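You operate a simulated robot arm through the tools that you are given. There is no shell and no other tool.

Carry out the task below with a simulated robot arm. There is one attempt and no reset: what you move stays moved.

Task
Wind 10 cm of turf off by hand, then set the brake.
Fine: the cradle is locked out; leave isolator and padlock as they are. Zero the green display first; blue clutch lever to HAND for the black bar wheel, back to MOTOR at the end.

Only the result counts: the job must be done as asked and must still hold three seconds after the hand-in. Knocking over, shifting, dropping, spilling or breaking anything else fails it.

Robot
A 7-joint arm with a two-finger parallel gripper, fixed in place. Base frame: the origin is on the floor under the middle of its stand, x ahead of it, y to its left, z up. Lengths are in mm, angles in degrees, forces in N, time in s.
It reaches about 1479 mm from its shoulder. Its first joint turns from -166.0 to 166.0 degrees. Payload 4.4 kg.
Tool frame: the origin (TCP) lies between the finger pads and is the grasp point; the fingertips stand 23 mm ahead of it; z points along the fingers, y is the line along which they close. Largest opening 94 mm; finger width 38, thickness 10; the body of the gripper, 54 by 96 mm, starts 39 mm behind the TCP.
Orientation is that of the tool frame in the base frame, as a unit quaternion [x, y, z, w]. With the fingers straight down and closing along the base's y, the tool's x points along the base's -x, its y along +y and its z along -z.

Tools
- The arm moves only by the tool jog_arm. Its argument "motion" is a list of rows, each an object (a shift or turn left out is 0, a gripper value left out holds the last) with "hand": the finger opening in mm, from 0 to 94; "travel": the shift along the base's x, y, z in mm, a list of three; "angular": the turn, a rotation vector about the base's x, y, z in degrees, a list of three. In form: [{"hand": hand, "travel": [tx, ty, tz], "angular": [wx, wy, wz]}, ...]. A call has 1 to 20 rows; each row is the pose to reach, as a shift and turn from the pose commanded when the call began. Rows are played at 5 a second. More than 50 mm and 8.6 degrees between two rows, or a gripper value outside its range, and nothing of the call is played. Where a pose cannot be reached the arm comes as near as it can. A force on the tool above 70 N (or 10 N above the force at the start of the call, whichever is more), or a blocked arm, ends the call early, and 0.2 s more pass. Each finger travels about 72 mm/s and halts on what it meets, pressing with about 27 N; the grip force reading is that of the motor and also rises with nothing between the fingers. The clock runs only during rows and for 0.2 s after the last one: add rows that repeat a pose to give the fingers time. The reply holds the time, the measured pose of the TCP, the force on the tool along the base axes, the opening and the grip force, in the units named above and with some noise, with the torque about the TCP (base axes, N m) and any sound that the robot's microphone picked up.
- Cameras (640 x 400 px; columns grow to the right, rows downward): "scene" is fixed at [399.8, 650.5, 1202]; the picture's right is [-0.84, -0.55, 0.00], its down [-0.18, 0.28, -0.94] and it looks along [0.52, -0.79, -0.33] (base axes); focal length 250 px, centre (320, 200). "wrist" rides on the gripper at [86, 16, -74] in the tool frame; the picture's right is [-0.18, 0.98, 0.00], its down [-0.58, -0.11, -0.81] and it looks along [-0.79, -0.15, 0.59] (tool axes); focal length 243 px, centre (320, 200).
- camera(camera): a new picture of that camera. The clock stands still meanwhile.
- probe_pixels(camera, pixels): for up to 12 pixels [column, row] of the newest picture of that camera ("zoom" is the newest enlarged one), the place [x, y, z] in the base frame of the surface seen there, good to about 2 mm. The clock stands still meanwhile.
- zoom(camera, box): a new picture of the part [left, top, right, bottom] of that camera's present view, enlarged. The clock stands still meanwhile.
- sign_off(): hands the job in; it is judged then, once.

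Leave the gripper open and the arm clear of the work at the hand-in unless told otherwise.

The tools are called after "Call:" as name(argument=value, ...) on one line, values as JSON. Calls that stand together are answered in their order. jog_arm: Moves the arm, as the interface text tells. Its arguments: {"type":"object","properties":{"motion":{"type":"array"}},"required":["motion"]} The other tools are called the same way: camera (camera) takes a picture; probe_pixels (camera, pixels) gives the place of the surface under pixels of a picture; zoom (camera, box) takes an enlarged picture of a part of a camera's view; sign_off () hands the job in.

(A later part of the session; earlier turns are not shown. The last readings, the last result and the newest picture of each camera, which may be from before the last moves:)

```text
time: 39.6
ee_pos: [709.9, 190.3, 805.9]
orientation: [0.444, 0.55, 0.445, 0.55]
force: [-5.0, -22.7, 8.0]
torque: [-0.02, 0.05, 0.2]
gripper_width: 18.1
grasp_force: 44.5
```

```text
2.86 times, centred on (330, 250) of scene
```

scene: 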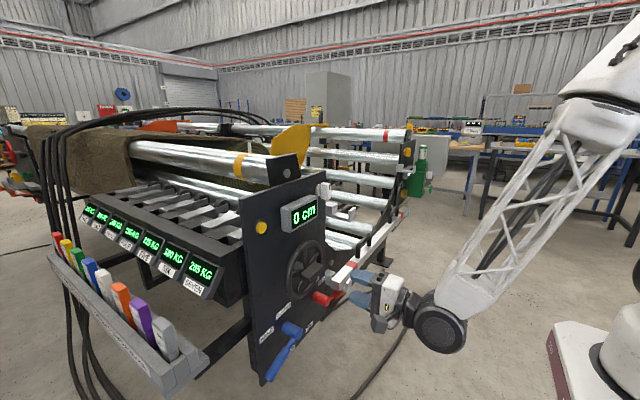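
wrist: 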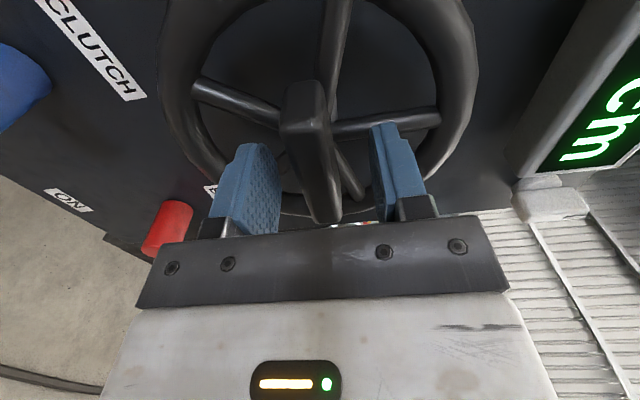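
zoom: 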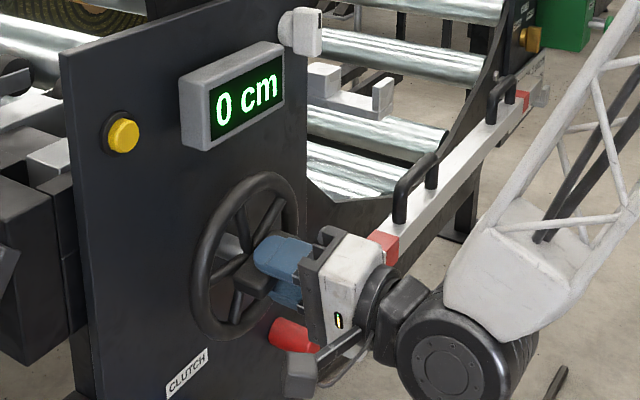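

The wheel turned with the grip; the display still reads 0 cm. I'll ease the −22 N side load by shifting −1 mm in y and turn further to −32°.

Call:
jog_arm(motion=[{"hand": 10, "travel": [0, -1, 0.3], "angular": [-4, 0, 0]}, {"travel": [0, -1, 0.3], "angular": [-8, 0, 0]}, {"travel": [0, -1, 0.3], "angular": [-12, 0, 0]}, {"travel": [0, -1, 0.3], "angular": [-16, 0, 0]}, {"travel": [0, -1, 0.3], "angular": [-20, 0, 0]}, {"travel": [0, -1, 0.3], "angular": [-20, 0, 0]}])

Call:
zoom(camera="scene", box=[250, 180, 410, 320])

```text
time: 41.0
ee_pos: [710.5, 189.1, 804.6]
orientation: [0.342, 0.62, 0.343, 0.617]
force: [6.8, 7.6, -2.6]
torque: [-0.09, 0.6, 0.92]
gripper_width: 17.7
grasp_force: 45.1
```

```text
2.86 times, centred on (330, 250) of scene
```

zoom: 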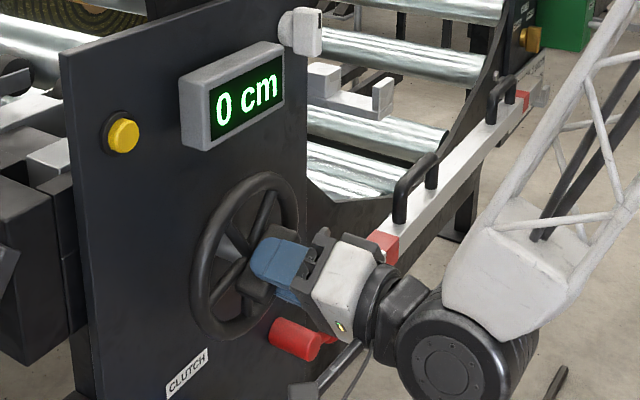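

Still 0 cm at −32°, though the spokes moved with it. I'll carry on to −64° and read again.

Call:
jog_arm(motion=[{"hand": 10, "angular": [-5, 0, 0]}, {"angular": [-10, 0, 0]}, {"angular": [-15, 0, 0]}, {"angular": [-20, 0, 0]}, {"angular": [-26, 0, 0]}, {"angular": [-32, 0, 0]}, {"angular": [-32, 0, 0]}])

Call:
zoom(camera="scene", box=[250, 180, 410, 320])

Call:
camera(camera="wrist")

```text
time: 42.6
ee_pos: [711.3, 190.4, 804.6]
orientation: [0.158, 0.691, 0.158, 0.688]
force: [16.8, 22.1, -17.1]
torque: [0.07, -0.39, 0.01]
gripper_width: 18.1
grasp_force: 45.1
```

```text
2.86 times, centred on (330, 250) of scene
```

zoom: 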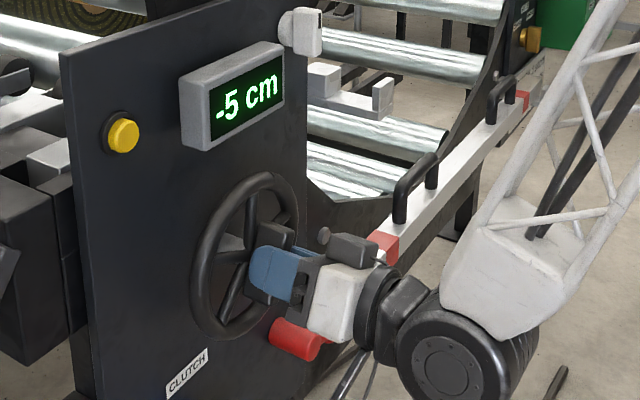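

```text
taken
```

wrist: 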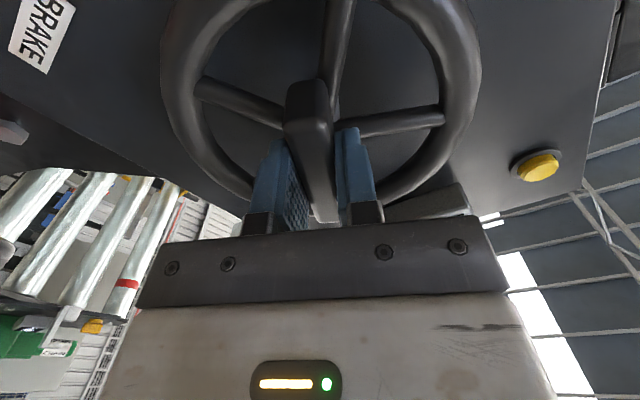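

The display counts in 5 cm steps and reads −5 cm, so −x rotation winds turf on. The right direction is +x rotation. I'll turn back to −40° first and watch for the step changes so I can calibrate.

Call:
jog_arm(motion=[{"hand": 10, "travel": [-0.5, 0.7, -0.6], "angular": [6, 0, 0]}, {"travel": [-0.5, 0.7, -0.6], "angular": [12, 0, 0]}, {"travel": [-0.5, 0.7, -0.6], "angular": [18, 0, 0]}, {"travel": [-0.5, 0.7, -0.6], "angular": [24, 0, 0]}, {"travel": [-0.5, 0.7, -0.6], "angular": [24, 0, 0]}])

Call:
zoom(camera="scene", box=[250, 180, 410, 320])

```text
time: 43.8
ee_pos: [710.0, 189.5, 805.6]
orientation: [0.297, 0.642, 0.299, 0.64]
force: [27.4, 1.5, -12.6]
torque: [-0.02, 0.11, 0.06]
gripper_width: 17.9
grasp_force: 44.9
```

```text
2.86 times, centred on (330, 250) of scene
```

zoom: 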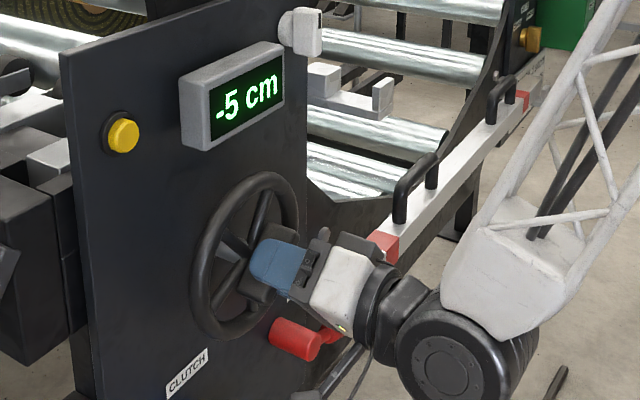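

Still −5 cm at −40°, and it had read 0 at −32° on the way out. I'll relieve the x force and step on to −30°.

Call:
jog_arm(motion=[{"hand": 10, "travel": [1.2, 0, -0.5], "angular": [3, 0, 0]}, {"travel": [1.2, 0, -0.5], "angular": [6, 0, 0]}, {"travel": [1.2, 0, -0.5], "angular": [10, 0, 0]}, {"travel": [1.2, 0, -0.5], "angular": [10, 0, 0]}])

Call:
zoom(camera="scene", box=[290, 180, 330, 250])

```text
time: 44.8
ee_pos: [710.4, 190.1, 805.1]
orientation: [0.354, 0.613, 0.354, 0.612]
force: [-33.7, -6.3, 25.9]
torque: [0.3, -0.09, -0.12]
gripper_width: 17.9
grasp_force: 44.9
```

```text
5.71 times, centred on (310, 215) of scene
```

zoom: 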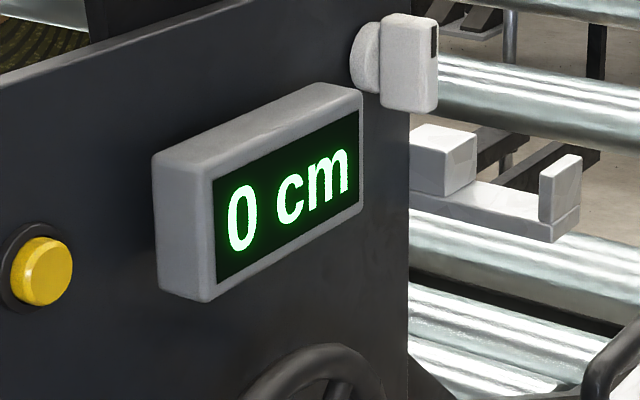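

Now it reads 0 cm, so the −5/0 change lies near −36°. That fits 5 cm per 72° (one spoke pitch) with rounding, which puts +10 cm at about +144°. I'll test this by turning + to +32°, where 0 should still show.

Call:
jog_arm(motion=[{"hand": 10, "travel": [-0.7, 0, 0.8], "angular": [5, 0, 0]}, {"travel": [-0.7, 0, 0.8], "angular": [11, 0, 0]}, {"travel": [-0.7, 0, 0.8], "angular": [17, 0, 0]}, {"travel": [-0.7, 0, 0.8], "angular": [23, 0, 0]}, {"travel": [-0.7, 0, 0.8], "angular": [29, 0, 0]}, {"travel": [-0.7, 0, 0.8], "angular": [35, 0, 0]}, {"travel": [-0.7, 0, 0.8], "angular": [41, 0, 0]}, {"travel": [-0.7, 0, 0.8], "angular": [47, 0, 0]}, {"travel": [-0.7, 0, 0.8], "angular": [53, 0, 0]}, {"travel": [-0.7, 0, 0.8], "angular": [58, 0, 0]}, {"travel": [-0.7, 0, 0.8], "angular": [62, 0, 0]}, {"travel": [-0.7, 0, 0.8], "angular": [62, 0, 0]}])

Call:
zoom(camera="scene", box=[250, 180, 410, 320])

```text
time: 47.4
ee_pos: [711.2, 192.2, 804.1]
orientation: [0.617, 0.344, 0.619, 0.343]
force: [29.4, -16.7, 10.6]
torque: [0.21, 0.03, -0.06]
gripper_width: 18.0
grasp_force: 45.0
```

```text
2.86 times, centred on (330, 250) of scene
```

zoom: 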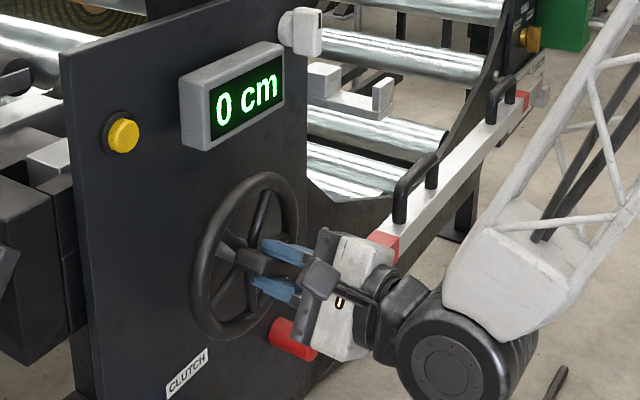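

At +32° it reads 0 cm as predicted. Next I'll turn to +41°, which should show 5 cm if the rounding theory holds.

Call:
jog_arm(motion=[{"hand": 10, "travel": [0.5, -0.8, 0], "angular": [3, 0, 0]}, {"travel": [0.5, -0.8, 0], "angular": [6, 0, 0]}, {"travel": [0.5, -0.8, 0], "angular": [9, 0, 0]}, {"travel": [0.5, -0.8, 0], "angular": [9, 0, 0]}])

Call:
zoom(camera="scene", box=[290, 180, 330, 250])

```text
time: 48.4
ee_pos: [710.6, 190.5, 805.3]
orientation: [0.642, 0.294, 0.645, 0.292]
force: [-4.8, 2.9, 31.9]
torque: [0.03, -0.19, -0.08]
gripper_width: 17.8
grasp_force: 45.4
```

```text
5.71 times, centred on (310, 215) of scene
```

zoom: 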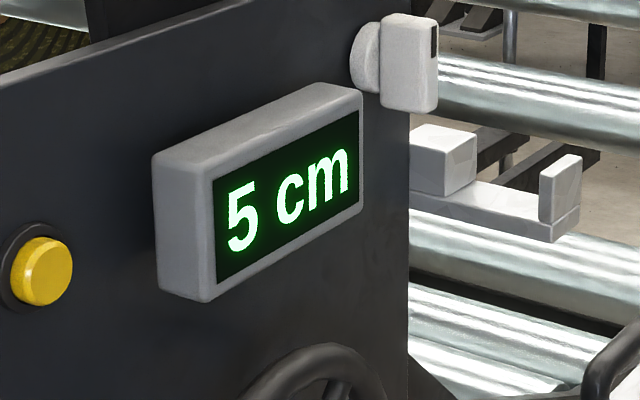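

It reads 5 cm at +41°, so the scale is 72° per 5 cm and the target is +144°. The wrist allows about +89°, so I'll turn to +72°, then release and regrip half a turn back.

Call:
jog_arm(motion=[{"hand": 10, "travel": [0.2, 0, 1], "angular": [5, 0, 0]}, {"travel": [0.2, 0, 1], "angular": [10, 0, 0]}, {"travel": [0.2, 0, 1], "angular": [15, 0, 0]}, {"travel": [0.2, 0, 1], "angular": [20, 0, 0]}, {"travel": [0.2, 0, 1], "angular": [25, 0, 0]}, {"travel": [0.2, 0, 1], "angular": [31, 0, 0]}, {"travel": [0.2, 0, 1], "angular": [31, 0, 0]}])

Call:
zoom(camera="scene", box=[250, 180, 410, 320])

```text
time: 50.0
ee_pos: [709.3, 190.3, 805.8]
orientation: [0.698, 0.11, 0.699, 0.11]
force: [-18.4, 25.7, 15.5]
torque: [0.19, -0.91, 0.13]
gripper_width: 18.0
grasp_force: 45.5
```

```text
2.86 times, centred on (330, 250) of scene
```

zoom: 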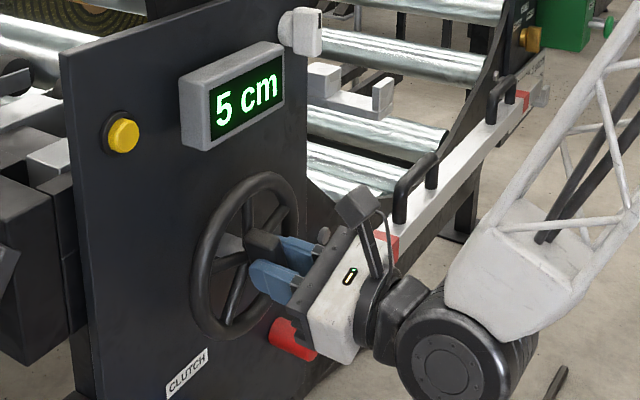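

At +72° it reads 5 cm. I'll relax the side load and open to 50 mm while staying in place around the bar, in case the wheel tries to run back.

Call:
jog_arm(motion=[{"hand": 10, "travel": [-0.7, 0.8, 0.5]}, {"hand": 24, "travel": [-0.7, 0.8, 0.5]}, {"hand": 50, "travel": [-0.7, 0.8, 0.5]}, {"hand": 50, "travel": [-0.7, 0.8, 0.5]}, {"hand": 50, "travel": [-0.7, 0.8, 0.5]}])

Call:
camera(camera="wrist")

Call:
zoom(camera="scene", box=[250, 180, 410, 320])

```text
time: 51.2
ee_pos: [710.3, 190.4, 805.1]
orientation: [0.697, 0.112, 0.699, 0.111]
force: [0.7, 0.0, 0.0]
torque: [-0.01, 0.05, -0.01]
gripper_width: 49.9
grasp_force: 0.1
```

```text
taken
```

wrist: 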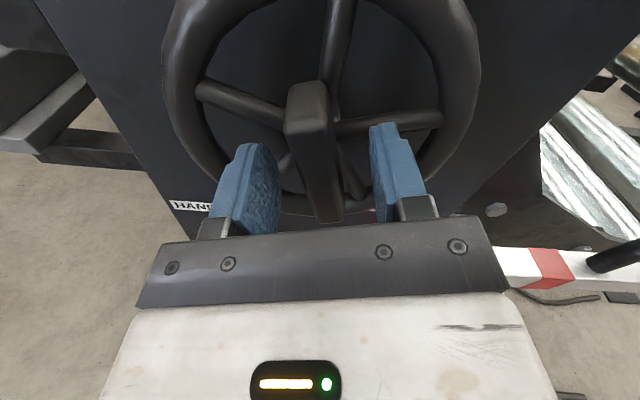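

```text
2.86 times, centred on (330, 250) of scene
```

zoom: 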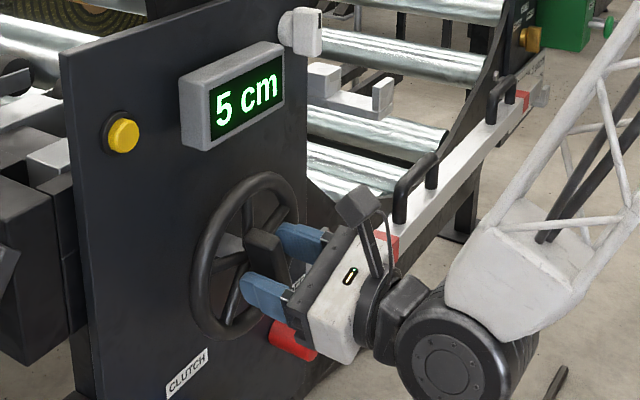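

The wheel stayed put when released, with no force. I'll back out 90 mm and roll back −136°, which is a range already shown to be good.

Call:
jog_arm(motion=[{"hand": 50, "travel": [-40, 0, 0]}, {"travel": [-90, 0, 0]}, {"travel": [-90, 0, 0], "angular": [-8, 0, 0]}, {"travel": [-90, 0, 0], "angular": [-16, 0, 0]}, {"travel": [-90, 0, 0], "angular": [-24, 0, 0]}, {"travel": [-90, 0, 0], "angular": [-32, 0, 0]}, {"travel": [-90, 0, 0], "angular": [-40, 0, 0]}, {"travel": [-90, 0, 0], "angular": [-48, 0, 0]}, {"travel": [-90, 0, 0], "angular": [-56, 0, 0]}, {"travel": [-90, 0, 0], "angular": [-64, 0, 0]}, {"travel": [-90, 0, 0], "angular": [-72, 0, 0]}, {"travel": [-90, 0, 0], "angular": [-80, 0, 0]}, {"travel": [-90, 0, 0], "angular": [-88, 0, 0]}, {"travel": [-90, 0, 0], "angular": [-96, 0, 0]}, {"travel": [-90, 0, 0], "angular": [-104, 0, 0]}, {"travel": [-90, 0, 0], "angular": [-112, 0, 0]}, {"travel": [-90, 0, 0], "angular": [-120, 0, 0]}, {"travel": [-90, 0, 0], "angular": [-128, 0, 0]}, {"travel": [-90, 0, 0], "angular": [-136, 0, 0]}, {"travel": [-90, 0, 0], "angular": [-136, 0, 0]}])

```text
time: 55.4
ee_pos: [620.3, 190.5, 805.2]
orientation: [0.158, 0.69, 0.158, 0.688]
force: [-0.1, -0.3, 0.7]
torque: [0.05, 0.0, -0.02]
gripper_width: 50.2
grasp_force: 0.0
```

No flags. I'll continue rolling the remaining −44° in smaller steps to reach the half-turn position, staying back at x≈620.

Call:
jog_arm(motion=[{"hand": 50, "angular": [-7.4, 0, 0]}, {"angular": [-14.7, 0, 0]}, {"angular": [-22, 0, 0]}, {"angular": [-29.4, 0, 0]}, {"angular": [-36.7, 0, 0]}, {"angular": [-44, 0, 0]}, {"angular": [-44, 0, 0]}])

Call:
camera(camera="wrist")

Call:
camera(camera="scene")

```text
time: 57.0
ee_pos: [619.7, 191.9, 806.1]
orientation: [-0.112, 0.699, -0.112, 0.697]
force: [0.4, -0.7, 0.0]
torque: [-0.02, 0.01, 0.01]
gripper_width: 50.1
grasp_force: 0.1
```

```text
taken
```

wrist: 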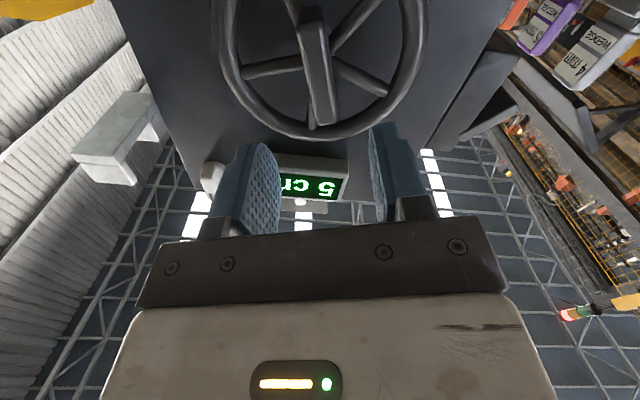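

```text
taken
```

scene: 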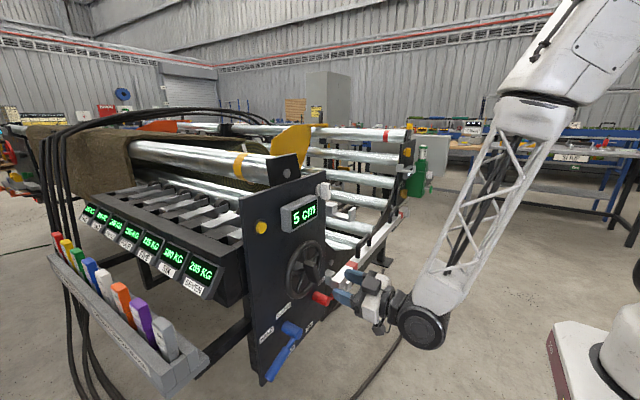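

The hand is turned exactly half a turn, the bar lies between the fingers (320,70), and the display still shows 5 cm. I'll go back in over the bar.

Call:
jog_arm(motion=[{"hand": 50, "travel": [30, -1.2, -0.8]}, {"travel": [60, -1.2, -0.8]}, {"travel": [80, -1.2, -0.8]}, {"travel": [90.5, -1.2, -0.8]}, {"travel": [90.5, -1.2, -0.8]}])

Call:
camera(camera="wrist")

```text
time: 58.2
ee_pos: [711.4, 190.1, 805.1]
orientation: [-0.11, 0.7, -0.111, 0.697]
force: [-0.1, -0.1, -0.6]
torque: [-0.03, -0.01, 0.02]
gripper_width: 49.8
grasp_force: 0.1
```

```text
taken
```

wrist: 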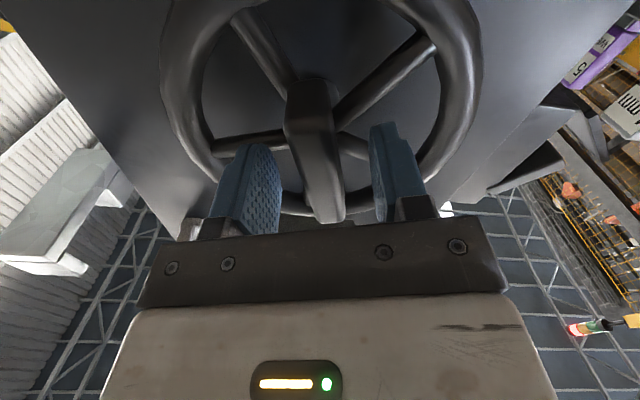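

The bar is centred between the fingers. I'll close on it and turn + by 31° to about +103°, which should still show 5.

Call:
jog_arm(motion=[{"hand": 26}, {"hand": 10}, {"hand": 10}, {"hand": 10, "angular": [4, 0, 0]}, {"angular": [9, 0, 0]}, {"angular": [14, 0, 0]}, {"angular": [19, 0, 0]}, {"angular": [24, 0, 0]}, {"angular": [28, 0, 0]}, {"angular": [31, 0, 0]}, {"angular": [31, 0, 0]}])

Call:
zoom(camera="scene", box=[250, 180, 410, 320])

```text
time: 60.6
ee_pos: [710.9, 189.0, 804.9]
orientation: [0.08, 0.704, 0.079, 0.701]
force: [24.8, 37.9, -21.3]
torque: [-0.06, 0.03, 0.12]
gripper_width: 17.8
grasp_force: 45.0
```

```text
2.86 times, centred on (330, 250) of scene
```

zoom: 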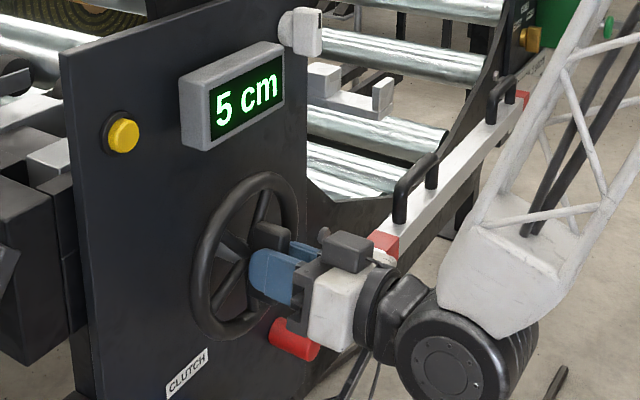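

At about +103° it reads 5 cm, as expected. The side load is about 50 N, so I'll shift +1.3 mm in y and −0.7 mm in z and turn to about +112°, where 10 should appear.

Call:
jog_arm(motion=[{"hand": 10, "travel": [0.4, 1.3, -0.7]}, {"travel": [0.4, 1.3, -0.7], "angular": [3, 0, 0]}, {"travel": [0.4, 1.3, -0.7], "angular": [6, 0, 0]}, {"travel": [0.4, 1.3, -0.7], "angular": [9, 0, 0]}, {"travel": [0.4, 1.3, -0.7], "angular": [9, 0, 0]}])

Call:
zoom(camera="scene", box=[250, 180, 410, 320])

```text
time: 61.8
ee_pos: [711.8, 190.3, 805.2]
orientation: [0.136, 0.695, 0.134, 0.693]
force: [-30.7, -21.8, 17.6]
torque: [-0.02, -0.38, 0.3]
gripper_width: 17.9
grasp_force: 44.7
```

```text
2.86 times, centred on (330, 250) of scene
```

zoom: 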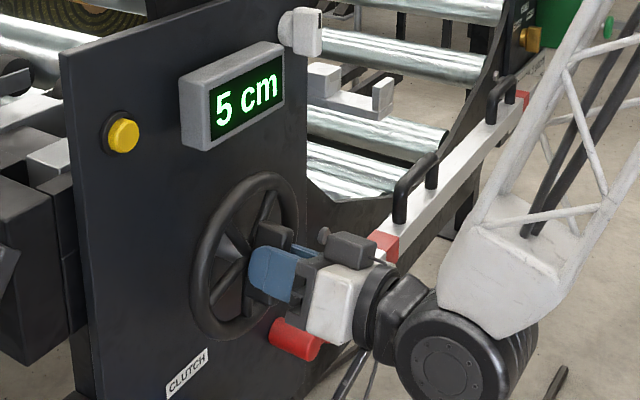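

Still 5 at +112°, so the scale is slightly larger than 72° per step. I'll find the 5→10 change in fine steps, relieving the load a little as I go.

Call:
jog_arm(motion=[{"hand": 10, "travel": [-0.7, -0.5, 0.4], "angular": [1, 0, 0]}, {"travel": [-0.7, -0.5, 0.4], "angular": [2, 0, 0]}, {"travel": [-0.7, -0.5, 0.4], "angular": [2, 0, 0]}])

Call:
zoom(camera="scene", box=[290, 180, 330, 250])

```text
time: 62.6
ee_pos: [711.5, 190.5, 804.5]
orientation: [0.147, 0.693, 0.147, 0.69]
force: [23.0, -18.8, -10.3]
torque: [-0.13, 1.06, 0.65]
gripper_width: 17.8
grasp_force: 45.3
```

```text
5.71 times, centred on (310, 215) of scene
```

zoom: 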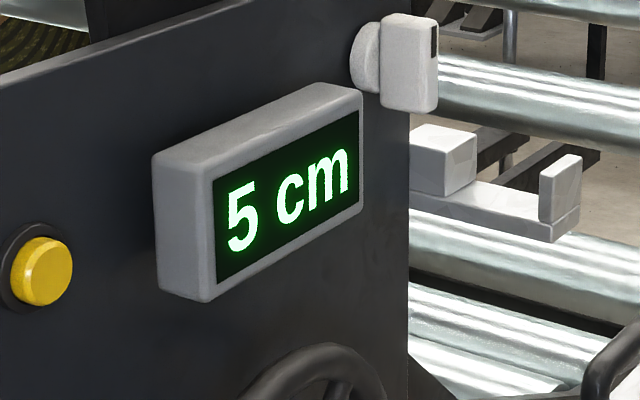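

Still 5 at +114°. Two more degrees.

Call:
jog_arm(motion=[{"hand": 10, "travel": [0.4, -0.4, 0], "angular": [1, 0, 0]}, {"travel": [0.4, -0.4, 0], "angular": [2, 0, 0]}, {"travel": [0.4, -0.4, 0], "angular": [2, 0, 0]}])

Call:
zoom(camera="scene", box=[290, 180, 330, 250])

```text
time: 63.4
ee_pos: [710.8, 189.6, 804.5]
orientation: [0.157, 0.691, 0.159, 0.688]
force: [18.8, -0.6, -13.9]
torque: [-0.22, -1.0, -0.44]
gripper_width: 17.8
grasp_force: 45.3
```

```text
5.71 times, centred on (310, 215) of scene
```

zoom: 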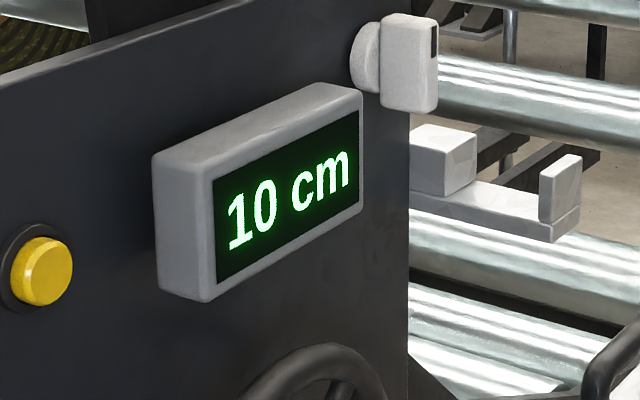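

It changed to 10 cm between +114° and +116°. That is the 7.5 cm rounding edge, so true 10 cm lies about 37–38° further, near +153°. I'll turn +37° to sit in the middle of the band.

Call:
jog_arm(motion=[{"hand": 10, "travel": [0.3, 0.2, -0.3], "angular": [4, 0, 0]}, {"travel": [0.3, 0.2, -0.3], "angular": [8, 0, 0]}, {"travel": [0.3, 0.2, -0.3], "angular": [12, 0, 0]}, {"travel": [0.3, 0.2, -0.3], "angular": [16, 0, 0]}, {"travel": [0.3, 0.2, -0.3], "angular": [20, 0, 0]}, {"travel": [0.3, 0.2, -0.3], "angular": [20, 0, 0]}])

Call:
zoom(camera="scene", box=[250, 180, 410, 320])

```text
time: 64.8
ee_pos: [711.1, 190.1, 804.7]
orientation: [0.276, 0.652, 0.277, 0.65]
force: [-1.9, -10.3, 8.4]
torque: [-0.1, 0.4, 0.51]
gripper_width: 17.8
grasp_force: 45.1
```

```text
2.86 times, centred on (330, 250) of scene
```

zoom: 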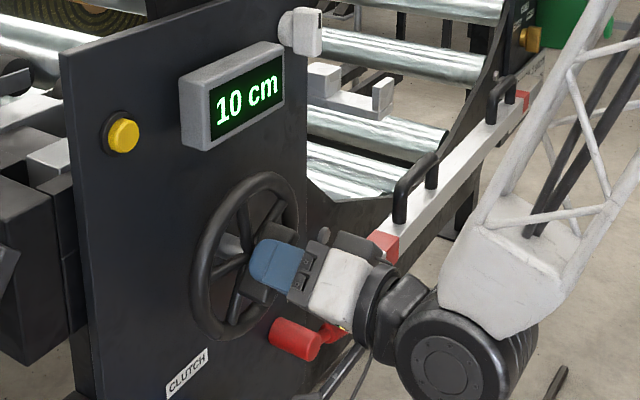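

It reads 10 cm at about +136°. I'll turn the last 17° to centre it.

Call:
jog_arm(motion=[{"hand": 10, "travel": [0, -0.3, 0.2], "angular": [4, 0, 0]}, {"travel": [0, -0.3, 0.2], "angular": [8, 0, 0]}, {"travel": [0, -0.3, 0.2], "angular": [12, 0, 0]}, {"travel": [0, -0.3, 0.2], "angular": [15, 0, 0]}, {"travel": [0, -0.3, 0.2], "angular": [17, 0, 0]}, {"travel": [0, -0.3, 0.2], "angular": [17, 0, 0]}])

Call:
zoom(camera="scene", box=[250, 180, 410, 320])

```text
time: 66.2
ee_pos: [711.4, 190.1, 804.5]
orientation: [0.37, 0.604, 0.369, 0.602]
force: [9.5, 2.2, -9.2]
torque: [0.08, -0.6, -0.83]
gripper_width: 18.0
grasp_force: 44.7
```

```text
2.86 times, centred on (330, 250) of scene
```

zoom: 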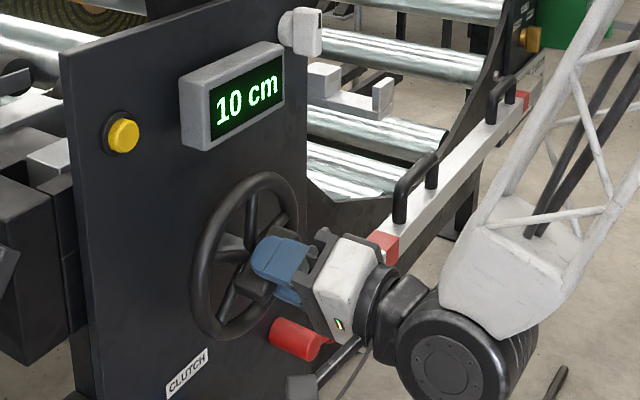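

The wheel is at about +153° and the display reads 10 cm. I'll release gently and back out.

Call:
jog_arm(motion=[{"hand": 24}, {"hand": 50}, {"hand": 50}, {"hand": 50, "travel": [-40, 0, 0]}, {"travel": [-85, 0, 0]}, {"travel": [-115, 0, 0]}, {"travel": [-115, 0, 0]}])

Call:
camera(camera="wrist")

Call:
camera(camera="scene")

```text
time: 67.8
ee_pos: [595.5, 191.0, 804.4]
orientation: [0.368, 0.604, 0.37, 0.603]
force: [-0.1, -0.1, 0.0]
torque: [0.01, 0.01, -0.03]
gripper_width: 50.1
grasp_force: 0.0
```

```text
taken
```

wrist: 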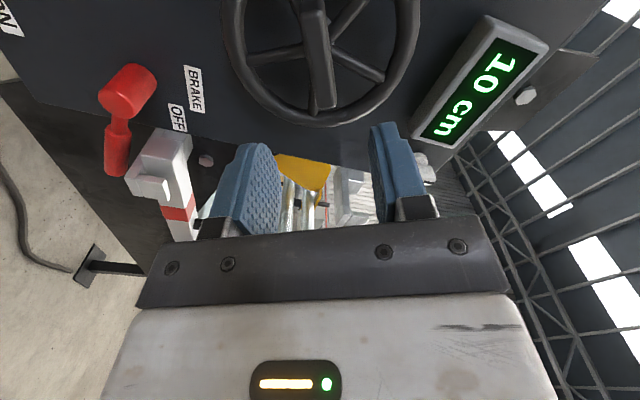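

```text
taken
```

scene: 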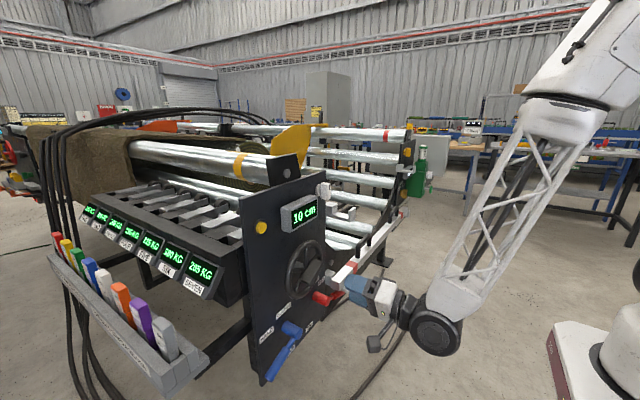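

The display holds at 10 cm with the wheel released. Now the brake. In front of the panel I'll roll the hand back by −63° and open fully. I plan to push the red lever down with one finger at its neck, y≈62, in the gap between the red hub and the white bar end, keeping the hand body on the +y side.

Call:
jog_arm(motion=[{"hand": 94, "angular": [-8, 0, 0]}, {"angular": [-16, 0, 0]}, {"angular": [-24, 0, 0]}, {"angular": [-32, 0, 0]}, {"angular": [-40, 0, 0]}, {"angular": [-48, 0, 0]}, {"angular": [-56, 0, 0]}, {"angular": [-63, 0, 0]}, {"angular": [-63, 0, 0]}])

```text
time: 69.8
ee_pos: [596.3, 190.8, 804.8]
orientation: [-0.002, 0.708, 0.0, 0.706]
force: [0.9, 0.1, 0.5]
torque: [0.04, 0.0, 0.0]
gripper_width: 93.9
grasp_force: 0.0
```

Level and rolled back. Next I'll tilt 30° down and move to a standoff at (640, 114, 680) to look at the red lever.

Call:
jog_arm(motion=[{"hand": 94, "travel": [9, -15, -25], "angular": [0, 6, 0]}, {"travel": [18, -31, -50], "angular": [0, 12, 0]}, {"travel": [26, -46, -75], "angular": [0, 18, 0]}, {"travel": [35, -62, -100], "angular": [0, 24, 0]}, {"travel": [44, -77, -125], "angular": [0, 30, 0]}, {"travel": [44, -77, -125], "angular": [0, 30, 0]}])

Call:
camera(camera="wrist")

Call:
zoom(camera="scene", box=[250, 230, 410, 370])

```text
time: 71.2
ee_pos: [639.5, 112.2, 677.8]
orientation: [0.0, 0.867, -0.001, 0.498]
force: [-0.2, 0.5, 0.1]
torque: [0.0, -0.01, -0.01]
gripper_width: 94.1
grasp_force: 0.1
```

```text
taken
```

wrist: 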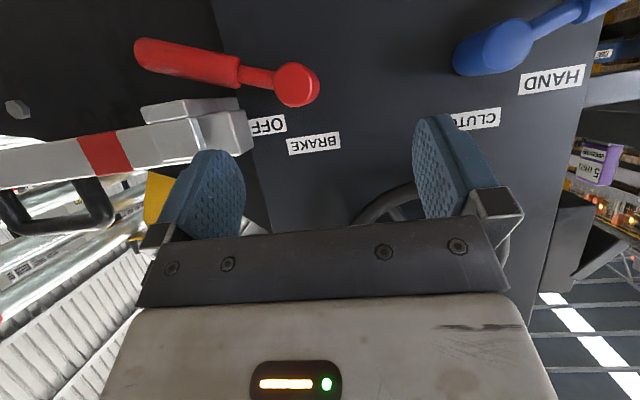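

```text
2.86 times, centred on (330, 300) of scene
```

zoom: 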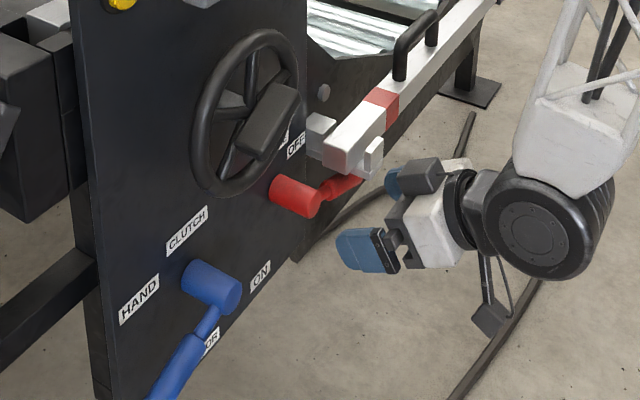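

A clear view. I'll probe the red neck, hub, white bar end and block from here.

Call:
zoom(camera="wrist", box=[120, 20, 340, 160])

Call:
probe_pixels(camera="wrist", pixels=[[295, 85], [275, 92], [257, 77], [257, 85], [257, 68], [228, 72], [228, 85], [238, 130], [250, 140], [237, 103], [200, 107], [150, 108]])

```text
2.86 times, centred on (230, 90) of wrist
```

zoom: 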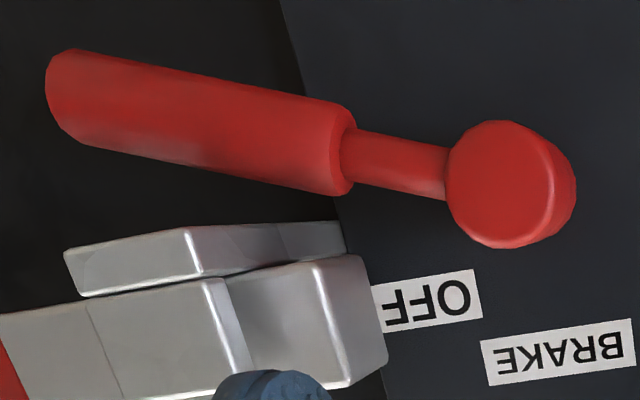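

```text
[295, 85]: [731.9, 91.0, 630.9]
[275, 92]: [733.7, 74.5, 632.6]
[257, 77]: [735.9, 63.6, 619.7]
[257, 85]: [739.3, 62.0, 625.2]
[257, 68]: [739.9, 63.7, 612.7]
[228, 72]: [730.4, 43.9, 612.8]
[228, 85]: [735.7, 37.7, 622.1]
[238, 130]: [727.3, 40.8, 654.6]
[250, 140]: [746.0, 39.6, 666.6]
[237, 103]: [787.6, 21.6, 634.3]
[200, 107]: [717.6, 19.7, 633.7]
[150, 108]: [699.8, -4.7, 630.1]
```

The red hub centre is about (y 91.5, z 635). The neck at y≈63 has its top at z≈627, and the white bar's end is at y=40. I'll move in to TCP (742, 114, 664) so the −y finger (y 57–67) sits about 15 mm above the neck.

Call:
jog_arm(motion=[{"hand": 94, "travel": [30, 1.8, -6]}, {"travel": [60, 1.8, -10]}, {"travel": [85, 1.8, -12]}, {"travel": [102, 1.8, -13]}, {"travel": [102, 1.8, -13]}])

Call:
camera(camera="wrist")

Call:
zoom(camera="scene", box=[250, 230, 410, 370])

```text
time: 72.4
ee_pos: [743.0, 114.4, 667.0]
orientation: [-0.001, 0.867, -0.001, 0.498]
force: [-0.9, -0.2, -0.1]
torque: [-0.02, 0.01, -0.02]
gripper_width: 94.1
grasp_force: 0.0
```

```text
taken
```

wrist: 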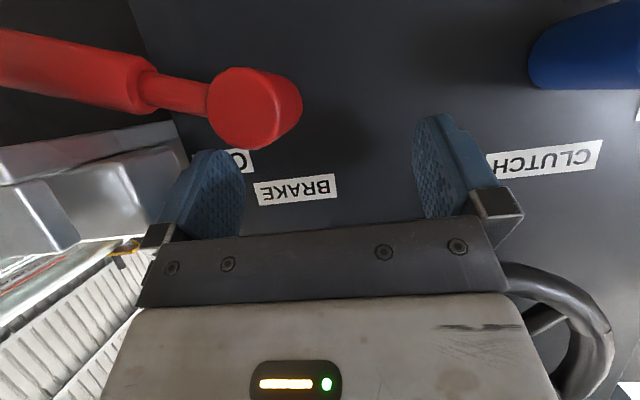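

```text
2.86 times, centred on (330, 300) of scene
```

zoom: 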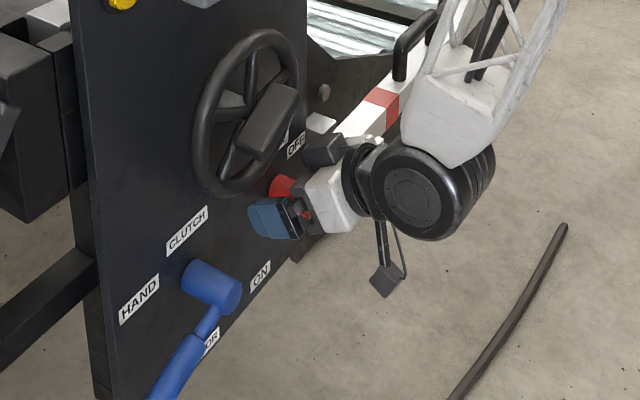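

The finger is above the lever. Before pushing, I'll probe the finger tip and the hub's edge to make sure the finger goes down beside the hub and not onto it.

Call:
probe_pixels(camera="wrist", pixels=[[212, 158], [232, 165], [200, 160], [215, 110], [225, 130], [180, 98], [180, 108], [160, 95], [255, 108], [205, 155], [240, 185], [225, 200]])

Call:
zoom(camera="wrist", box=[110, 40, 330, 240])

```text
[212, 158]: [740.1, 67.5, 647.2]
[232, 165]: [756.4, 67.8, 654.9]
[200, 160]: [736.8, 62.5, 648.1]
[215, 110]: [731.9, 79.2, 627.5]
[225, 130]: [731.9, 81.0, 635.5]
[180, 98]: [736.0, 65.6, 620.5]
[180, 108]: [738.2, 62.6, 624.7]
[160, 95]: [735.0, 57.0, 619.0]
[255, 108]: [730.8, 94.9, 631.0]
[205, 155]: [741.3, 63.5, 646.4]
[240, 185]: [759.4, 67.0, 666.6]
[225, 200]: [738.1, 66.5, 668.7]
```

```text
2.00 times, centred on (220, 140) of wrist
```

zoom: 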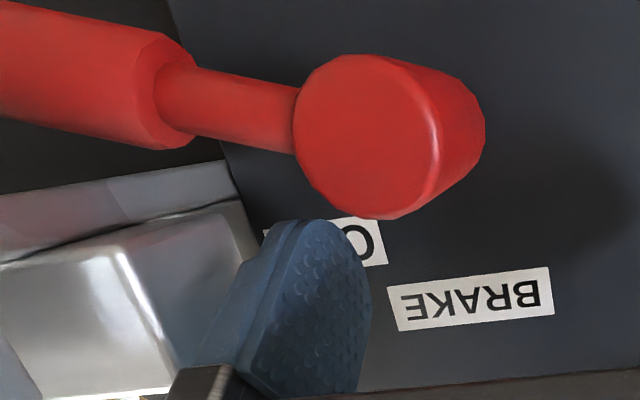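

The finger's inner face is at y=67 with its lower edge at z≈647. The hub's edge is at y≈76, so it is clear. I'll shift 6 mm toward −y for more leverage, then push the red lever down along its arc about 35° with this finger.

Call:
jog_arm(motion=[{"hand": 94, "travel": [2, -6, 0]}, {"travel": [2, -6.2, -6]}, {"travel": [2, -6.2, -11]}, {"travel": [2, -6.2, -15]}, {"travel": [2, -6.6, -19]}, {"travel": [2, -7, -22]}, {"travel": [2, -6.8, -25]}, {"travel": [2, -6.4, -28.5]}, {"travel": [2, -5.5, -32]}, {"travel": [2, -4.4, -35.5]}, {"travel": [2, -3, -38.5]}, {"travel": [2, -1, -41.5]}, {"travel": [2, -1, -41.5]}])

Call:
camera(camera="wrist")

Call:
zoom(camera="scene", box=[250, 230, 410, 370])

```text
time: 75.2
ee_pos: [745.1, 113.5, 625.8]
orientation: [0.0, 0.867, -0.001, 0.498]
force: [-1.2, 0.3, -0.5]
torque: [-0.03, -0.01, 0.03]
gripper_width: 94.1
grasp_force: 0.0
```

```text
taken
```

wrist: 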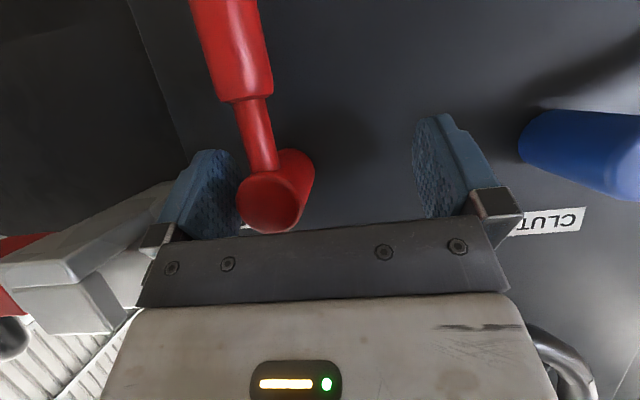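

```text
2.86 times, centred on (330, 300) of scene
```

zoom: 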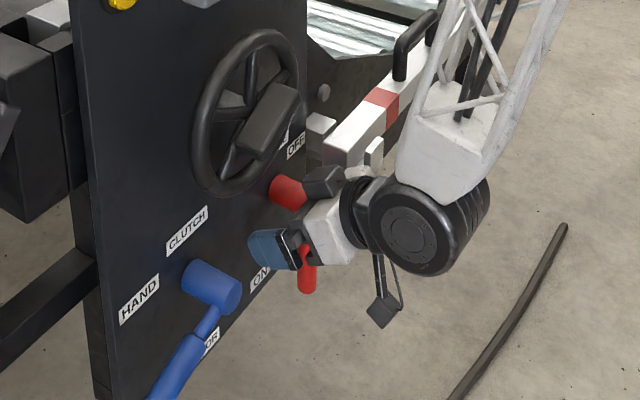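

The red lever swung down and now points nearly straight down at ON, with no force on the finger. I'll probe it to measure the angle.

Call:
probe_pixels(camera="wrist", pixels=[[268, 202], [256, 135], [242, 80], [230, 40], [222, 8], [225, 165]])

Call:
zoom(camera="scene", box=[290, 180, 330, 250])

```text
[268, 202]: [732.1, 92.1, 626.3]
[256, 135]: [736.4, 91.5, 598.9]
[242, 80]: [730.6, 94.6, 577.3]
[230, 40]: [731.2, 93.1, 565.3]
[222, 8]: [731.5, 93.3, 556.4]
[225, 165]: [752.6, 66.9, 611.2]
```

```text
5.71 times, centred on (310, 215) of scene
```

zoom: 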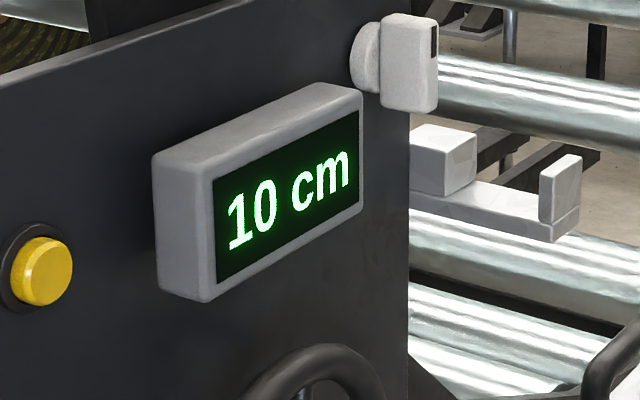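

The red lever is exactly vertical at ON, having snapped over, and the display still reads 10 cm. Now I'll back straight out in −x, then shift across to a standoff in front of the blue lever to do the mirrored push.

Call:
jog_arm(motion=[{"hand": 94, "travel": [-30, -1, 0]}, {"travel": [-70, -1, 0]}, {"travel": [-100, -1, 0]}, {"travel": [-100, 35, 12]}, {"travel": [-100, 75, 26]}, {"travel": [-100, 113, 41]}, {"travel": [-100, 113, 41]}])

Call:
camera(camera="wrist")

Call:
camera(camera="scene")

```text
time: 76.8
ee_pos: [644.7, 227.3, 667.7]
orientation: [0.0, 0.867, -0.001, 0.498]
force: [-1.4, -0.1, -0.5]
torque: [0.0, 0.03, -0.01]
gripper_width: 94.0
grasp_force: 0.1
```

```text
taken
```

wrist: 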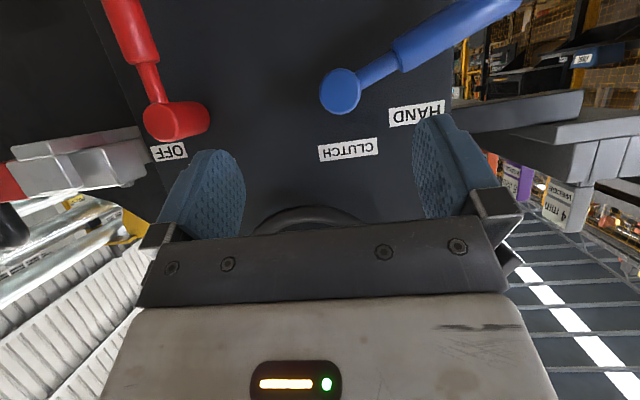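

```text
taken
```

scene: 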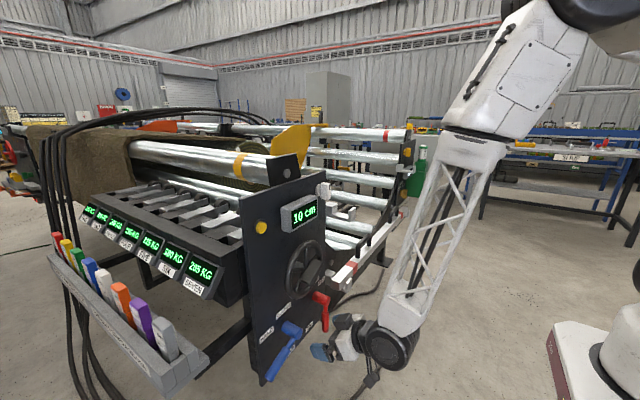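

The red lever is at ON. I'll probe the blue hub, neck and handle and the tray edge to its right before going in.

Call:
probe_pixels(camera="wrist", pixels=[[340, 90], [378, 70], [378, 78], [400, 60], [440, 40], [445, 50], [323, 92], [355, 95], [570, 150], [520, 105], [580, 100], [430, 130]])

```text
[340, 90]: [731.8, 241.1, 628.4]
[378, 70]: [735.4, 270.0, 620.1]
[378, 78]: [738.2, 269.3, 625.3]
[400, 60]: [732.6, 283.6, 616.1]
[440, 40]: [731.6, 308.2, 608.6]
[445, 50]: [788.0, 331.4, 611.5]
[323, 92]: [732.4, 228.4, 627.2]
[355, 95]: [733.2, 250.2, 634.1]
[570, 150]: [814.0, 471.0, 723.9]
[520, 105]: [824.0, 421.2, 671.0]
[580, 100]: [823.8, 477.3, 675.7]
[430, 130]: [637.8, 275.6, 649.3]
```

The blue lever mirrors the red one: hub (241, 632), neck top z≈627 at y 270. I'll go in to TCP (743, 227, 667) so the +y finger (inner face y≈274) is above the blue neck.

Call:
jog_arm(motion=[{"hand": 94, "travel": [30, 0, 0]}, {"travel": [60, 0, 0]}, {"travel": [85, 0, 0]}, {"travel": [99, 0, 0]}, {"travel": [99, 0, 0]}])

Call:
camera(camera="wrist")

```text
time: 78.0
ee_pos: [743.3, 226.7, 668.3]
orientation: [0.0, 0.867, -0.001, 0.499]
force: [1.0, -0.2, 0.5]
torque: [0.0, -0.02, 0.03]
gripper_width: 94.1
grasp_force: 0.1
```

```text
taken
```

wrist: 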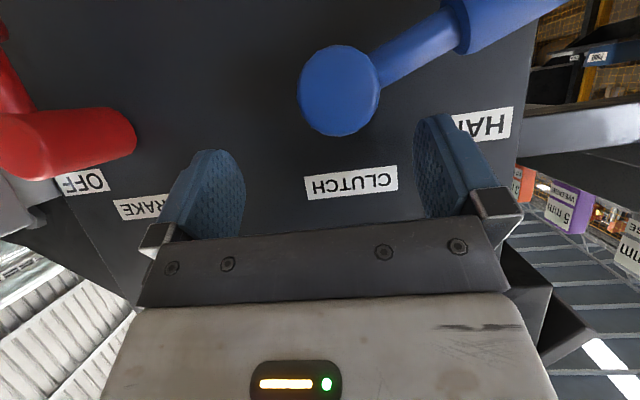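

The +y finger (440,160) is in line above the blue neck (415,50). I'll push down along the mirrored arc.

Call:
jog_arm(motion=[{"hand": 94, "travel": [2, 0, -6]}, {"travel": [2, 0, -11]}, {"travel": [2, 0, -15]}, {"travel": [2, 0.4, -19]}, {"travel": [2, 0.8, -22]}, {"travel": [2, 0.6, -25]}, {"travel": [2, 0.2, -28.5]}, {"travel": [2, -0.7, -32]}, {"travel": [2, -1.8, -35.5]}, {"travel": [2, -3.2, -38.5]}, {"travel": [2, -5.2, -42]}, {"travel": [2, -5.2, -42]}])

Call:
camera(camera="wrist")

Call:
zoom(camera="scene", box=[250, 180, 410, 370])

```text
time: 80.6
ee_pos: [746.0, 221.1, 623.9]
orientation: [0.0, 0.867, -0.001, 0.499]
force: [-0.4, -0.1, 0.0]
torque: [0.01, 0.06, 0.02]
gripper_width: 93.9
grasp_force: 0.0
```

```text
taken
```

wrist: 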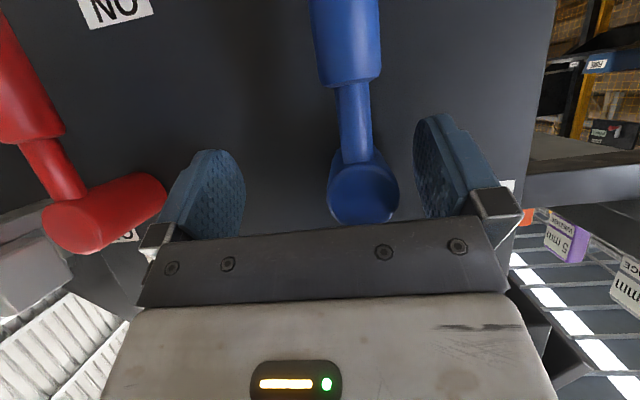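

```text
2.11 times, centred on (330, 275) of scene
```

zoom: 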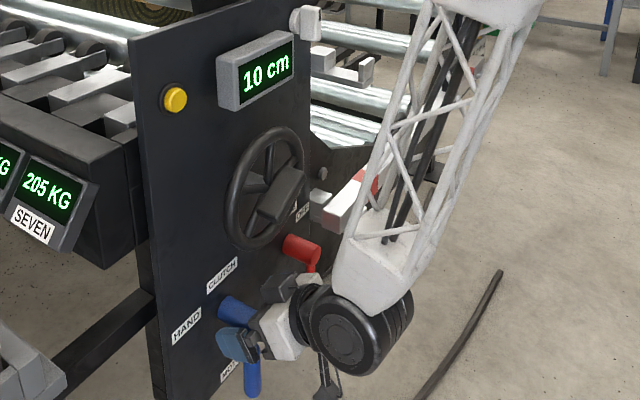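

The blue lever swung back down to MOTOR and the display reads 10 cm. I'll probe its angle, then back the arm straight out.

Call:
probe_pixels(camera="wrist", pixels=[[362, 190], [355, 120], [347, 55], [343, 15]])

Call:
jog_arm(motion=[{"hand": 94, "travel": [-30, 0, 0]}, {"travel": [-70, 0, 0]}, {"travel": [-110, 0, 0]}, {"travel": [-150, 0, 10]}, {"travel": [-190, 0, 45]}, {"travel": [-220, 0, 85]}, {"travel": [-250, 0, 120]}, {"travel": [-250, 0, 120]}])

Call:
camera(camera="wrist")

Call:
camera(camera="scene")

```text
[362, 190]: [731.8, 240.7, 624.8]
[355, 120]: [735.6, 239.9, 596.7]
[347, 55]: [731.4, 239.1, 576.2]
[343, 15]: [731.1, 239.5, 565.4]
```

```text
refused: row 5 steps farther than a row can; nothing moved
```

```text
taken
```

wrist: 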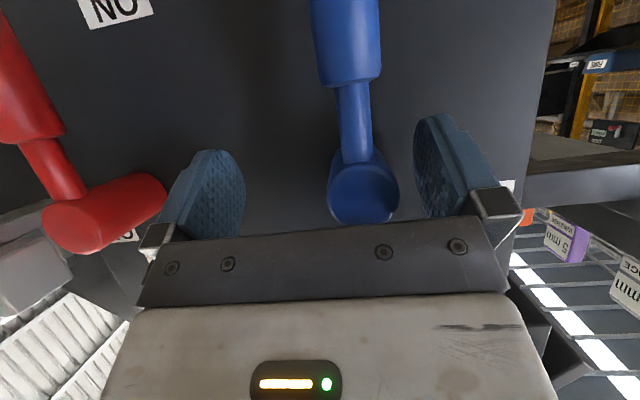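

```text
taken
```

scene: 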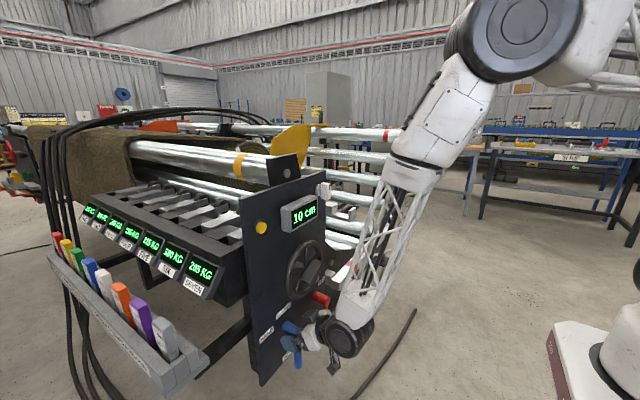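

The blue lever is vertical (y≈240 all along), so it is at MOTOR. My retreat had one step too long and was refused, so I'll repeat it with shorter steps.

Call:
jog_arm(motion=[{"hand": 94, "travel": [-30, 0, 0]}, {"travel": [-65, 0, 0]}, {"travel": [-100, 0, 0]}, {"travel": [-135, 0, 10]}, {"travel": [-165, 0, 35]}, {"travel": [-195, 0, 65]}, {"travel": [-225, 0, 95]}, {"travel": [-250, 0, 125]}, {"travel": [-250, 0, 125]}])

Call:
camera(camera="wrist")

Call:
camera(camera="scene")

```text
time: 82.6
ee_pos: [494.3, 220.5, 750.0]
orientation: [0.0, 0.867, -0.001, 0.498]
force: [1.3, 0.3, -0.2]
torque: [0.02, -0.04, -0.03]
gripper_width: 93.7
grasp_force: 0.1
```

```text
taken
```

wrist: 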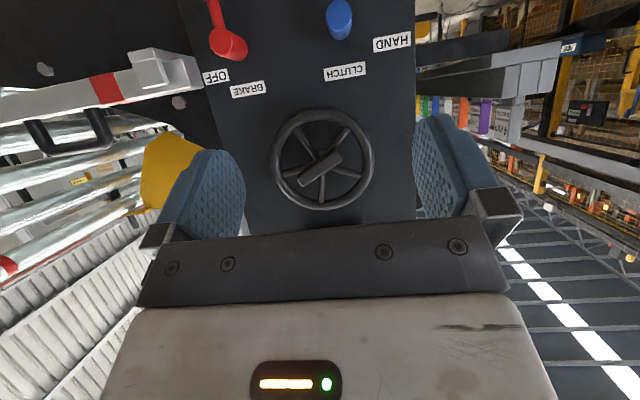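

```text
taken
```

scene: 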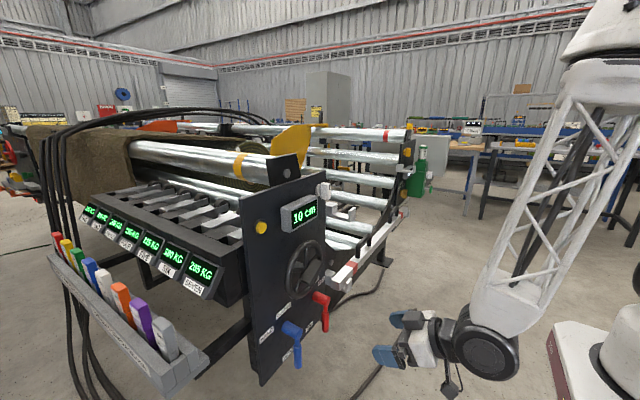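

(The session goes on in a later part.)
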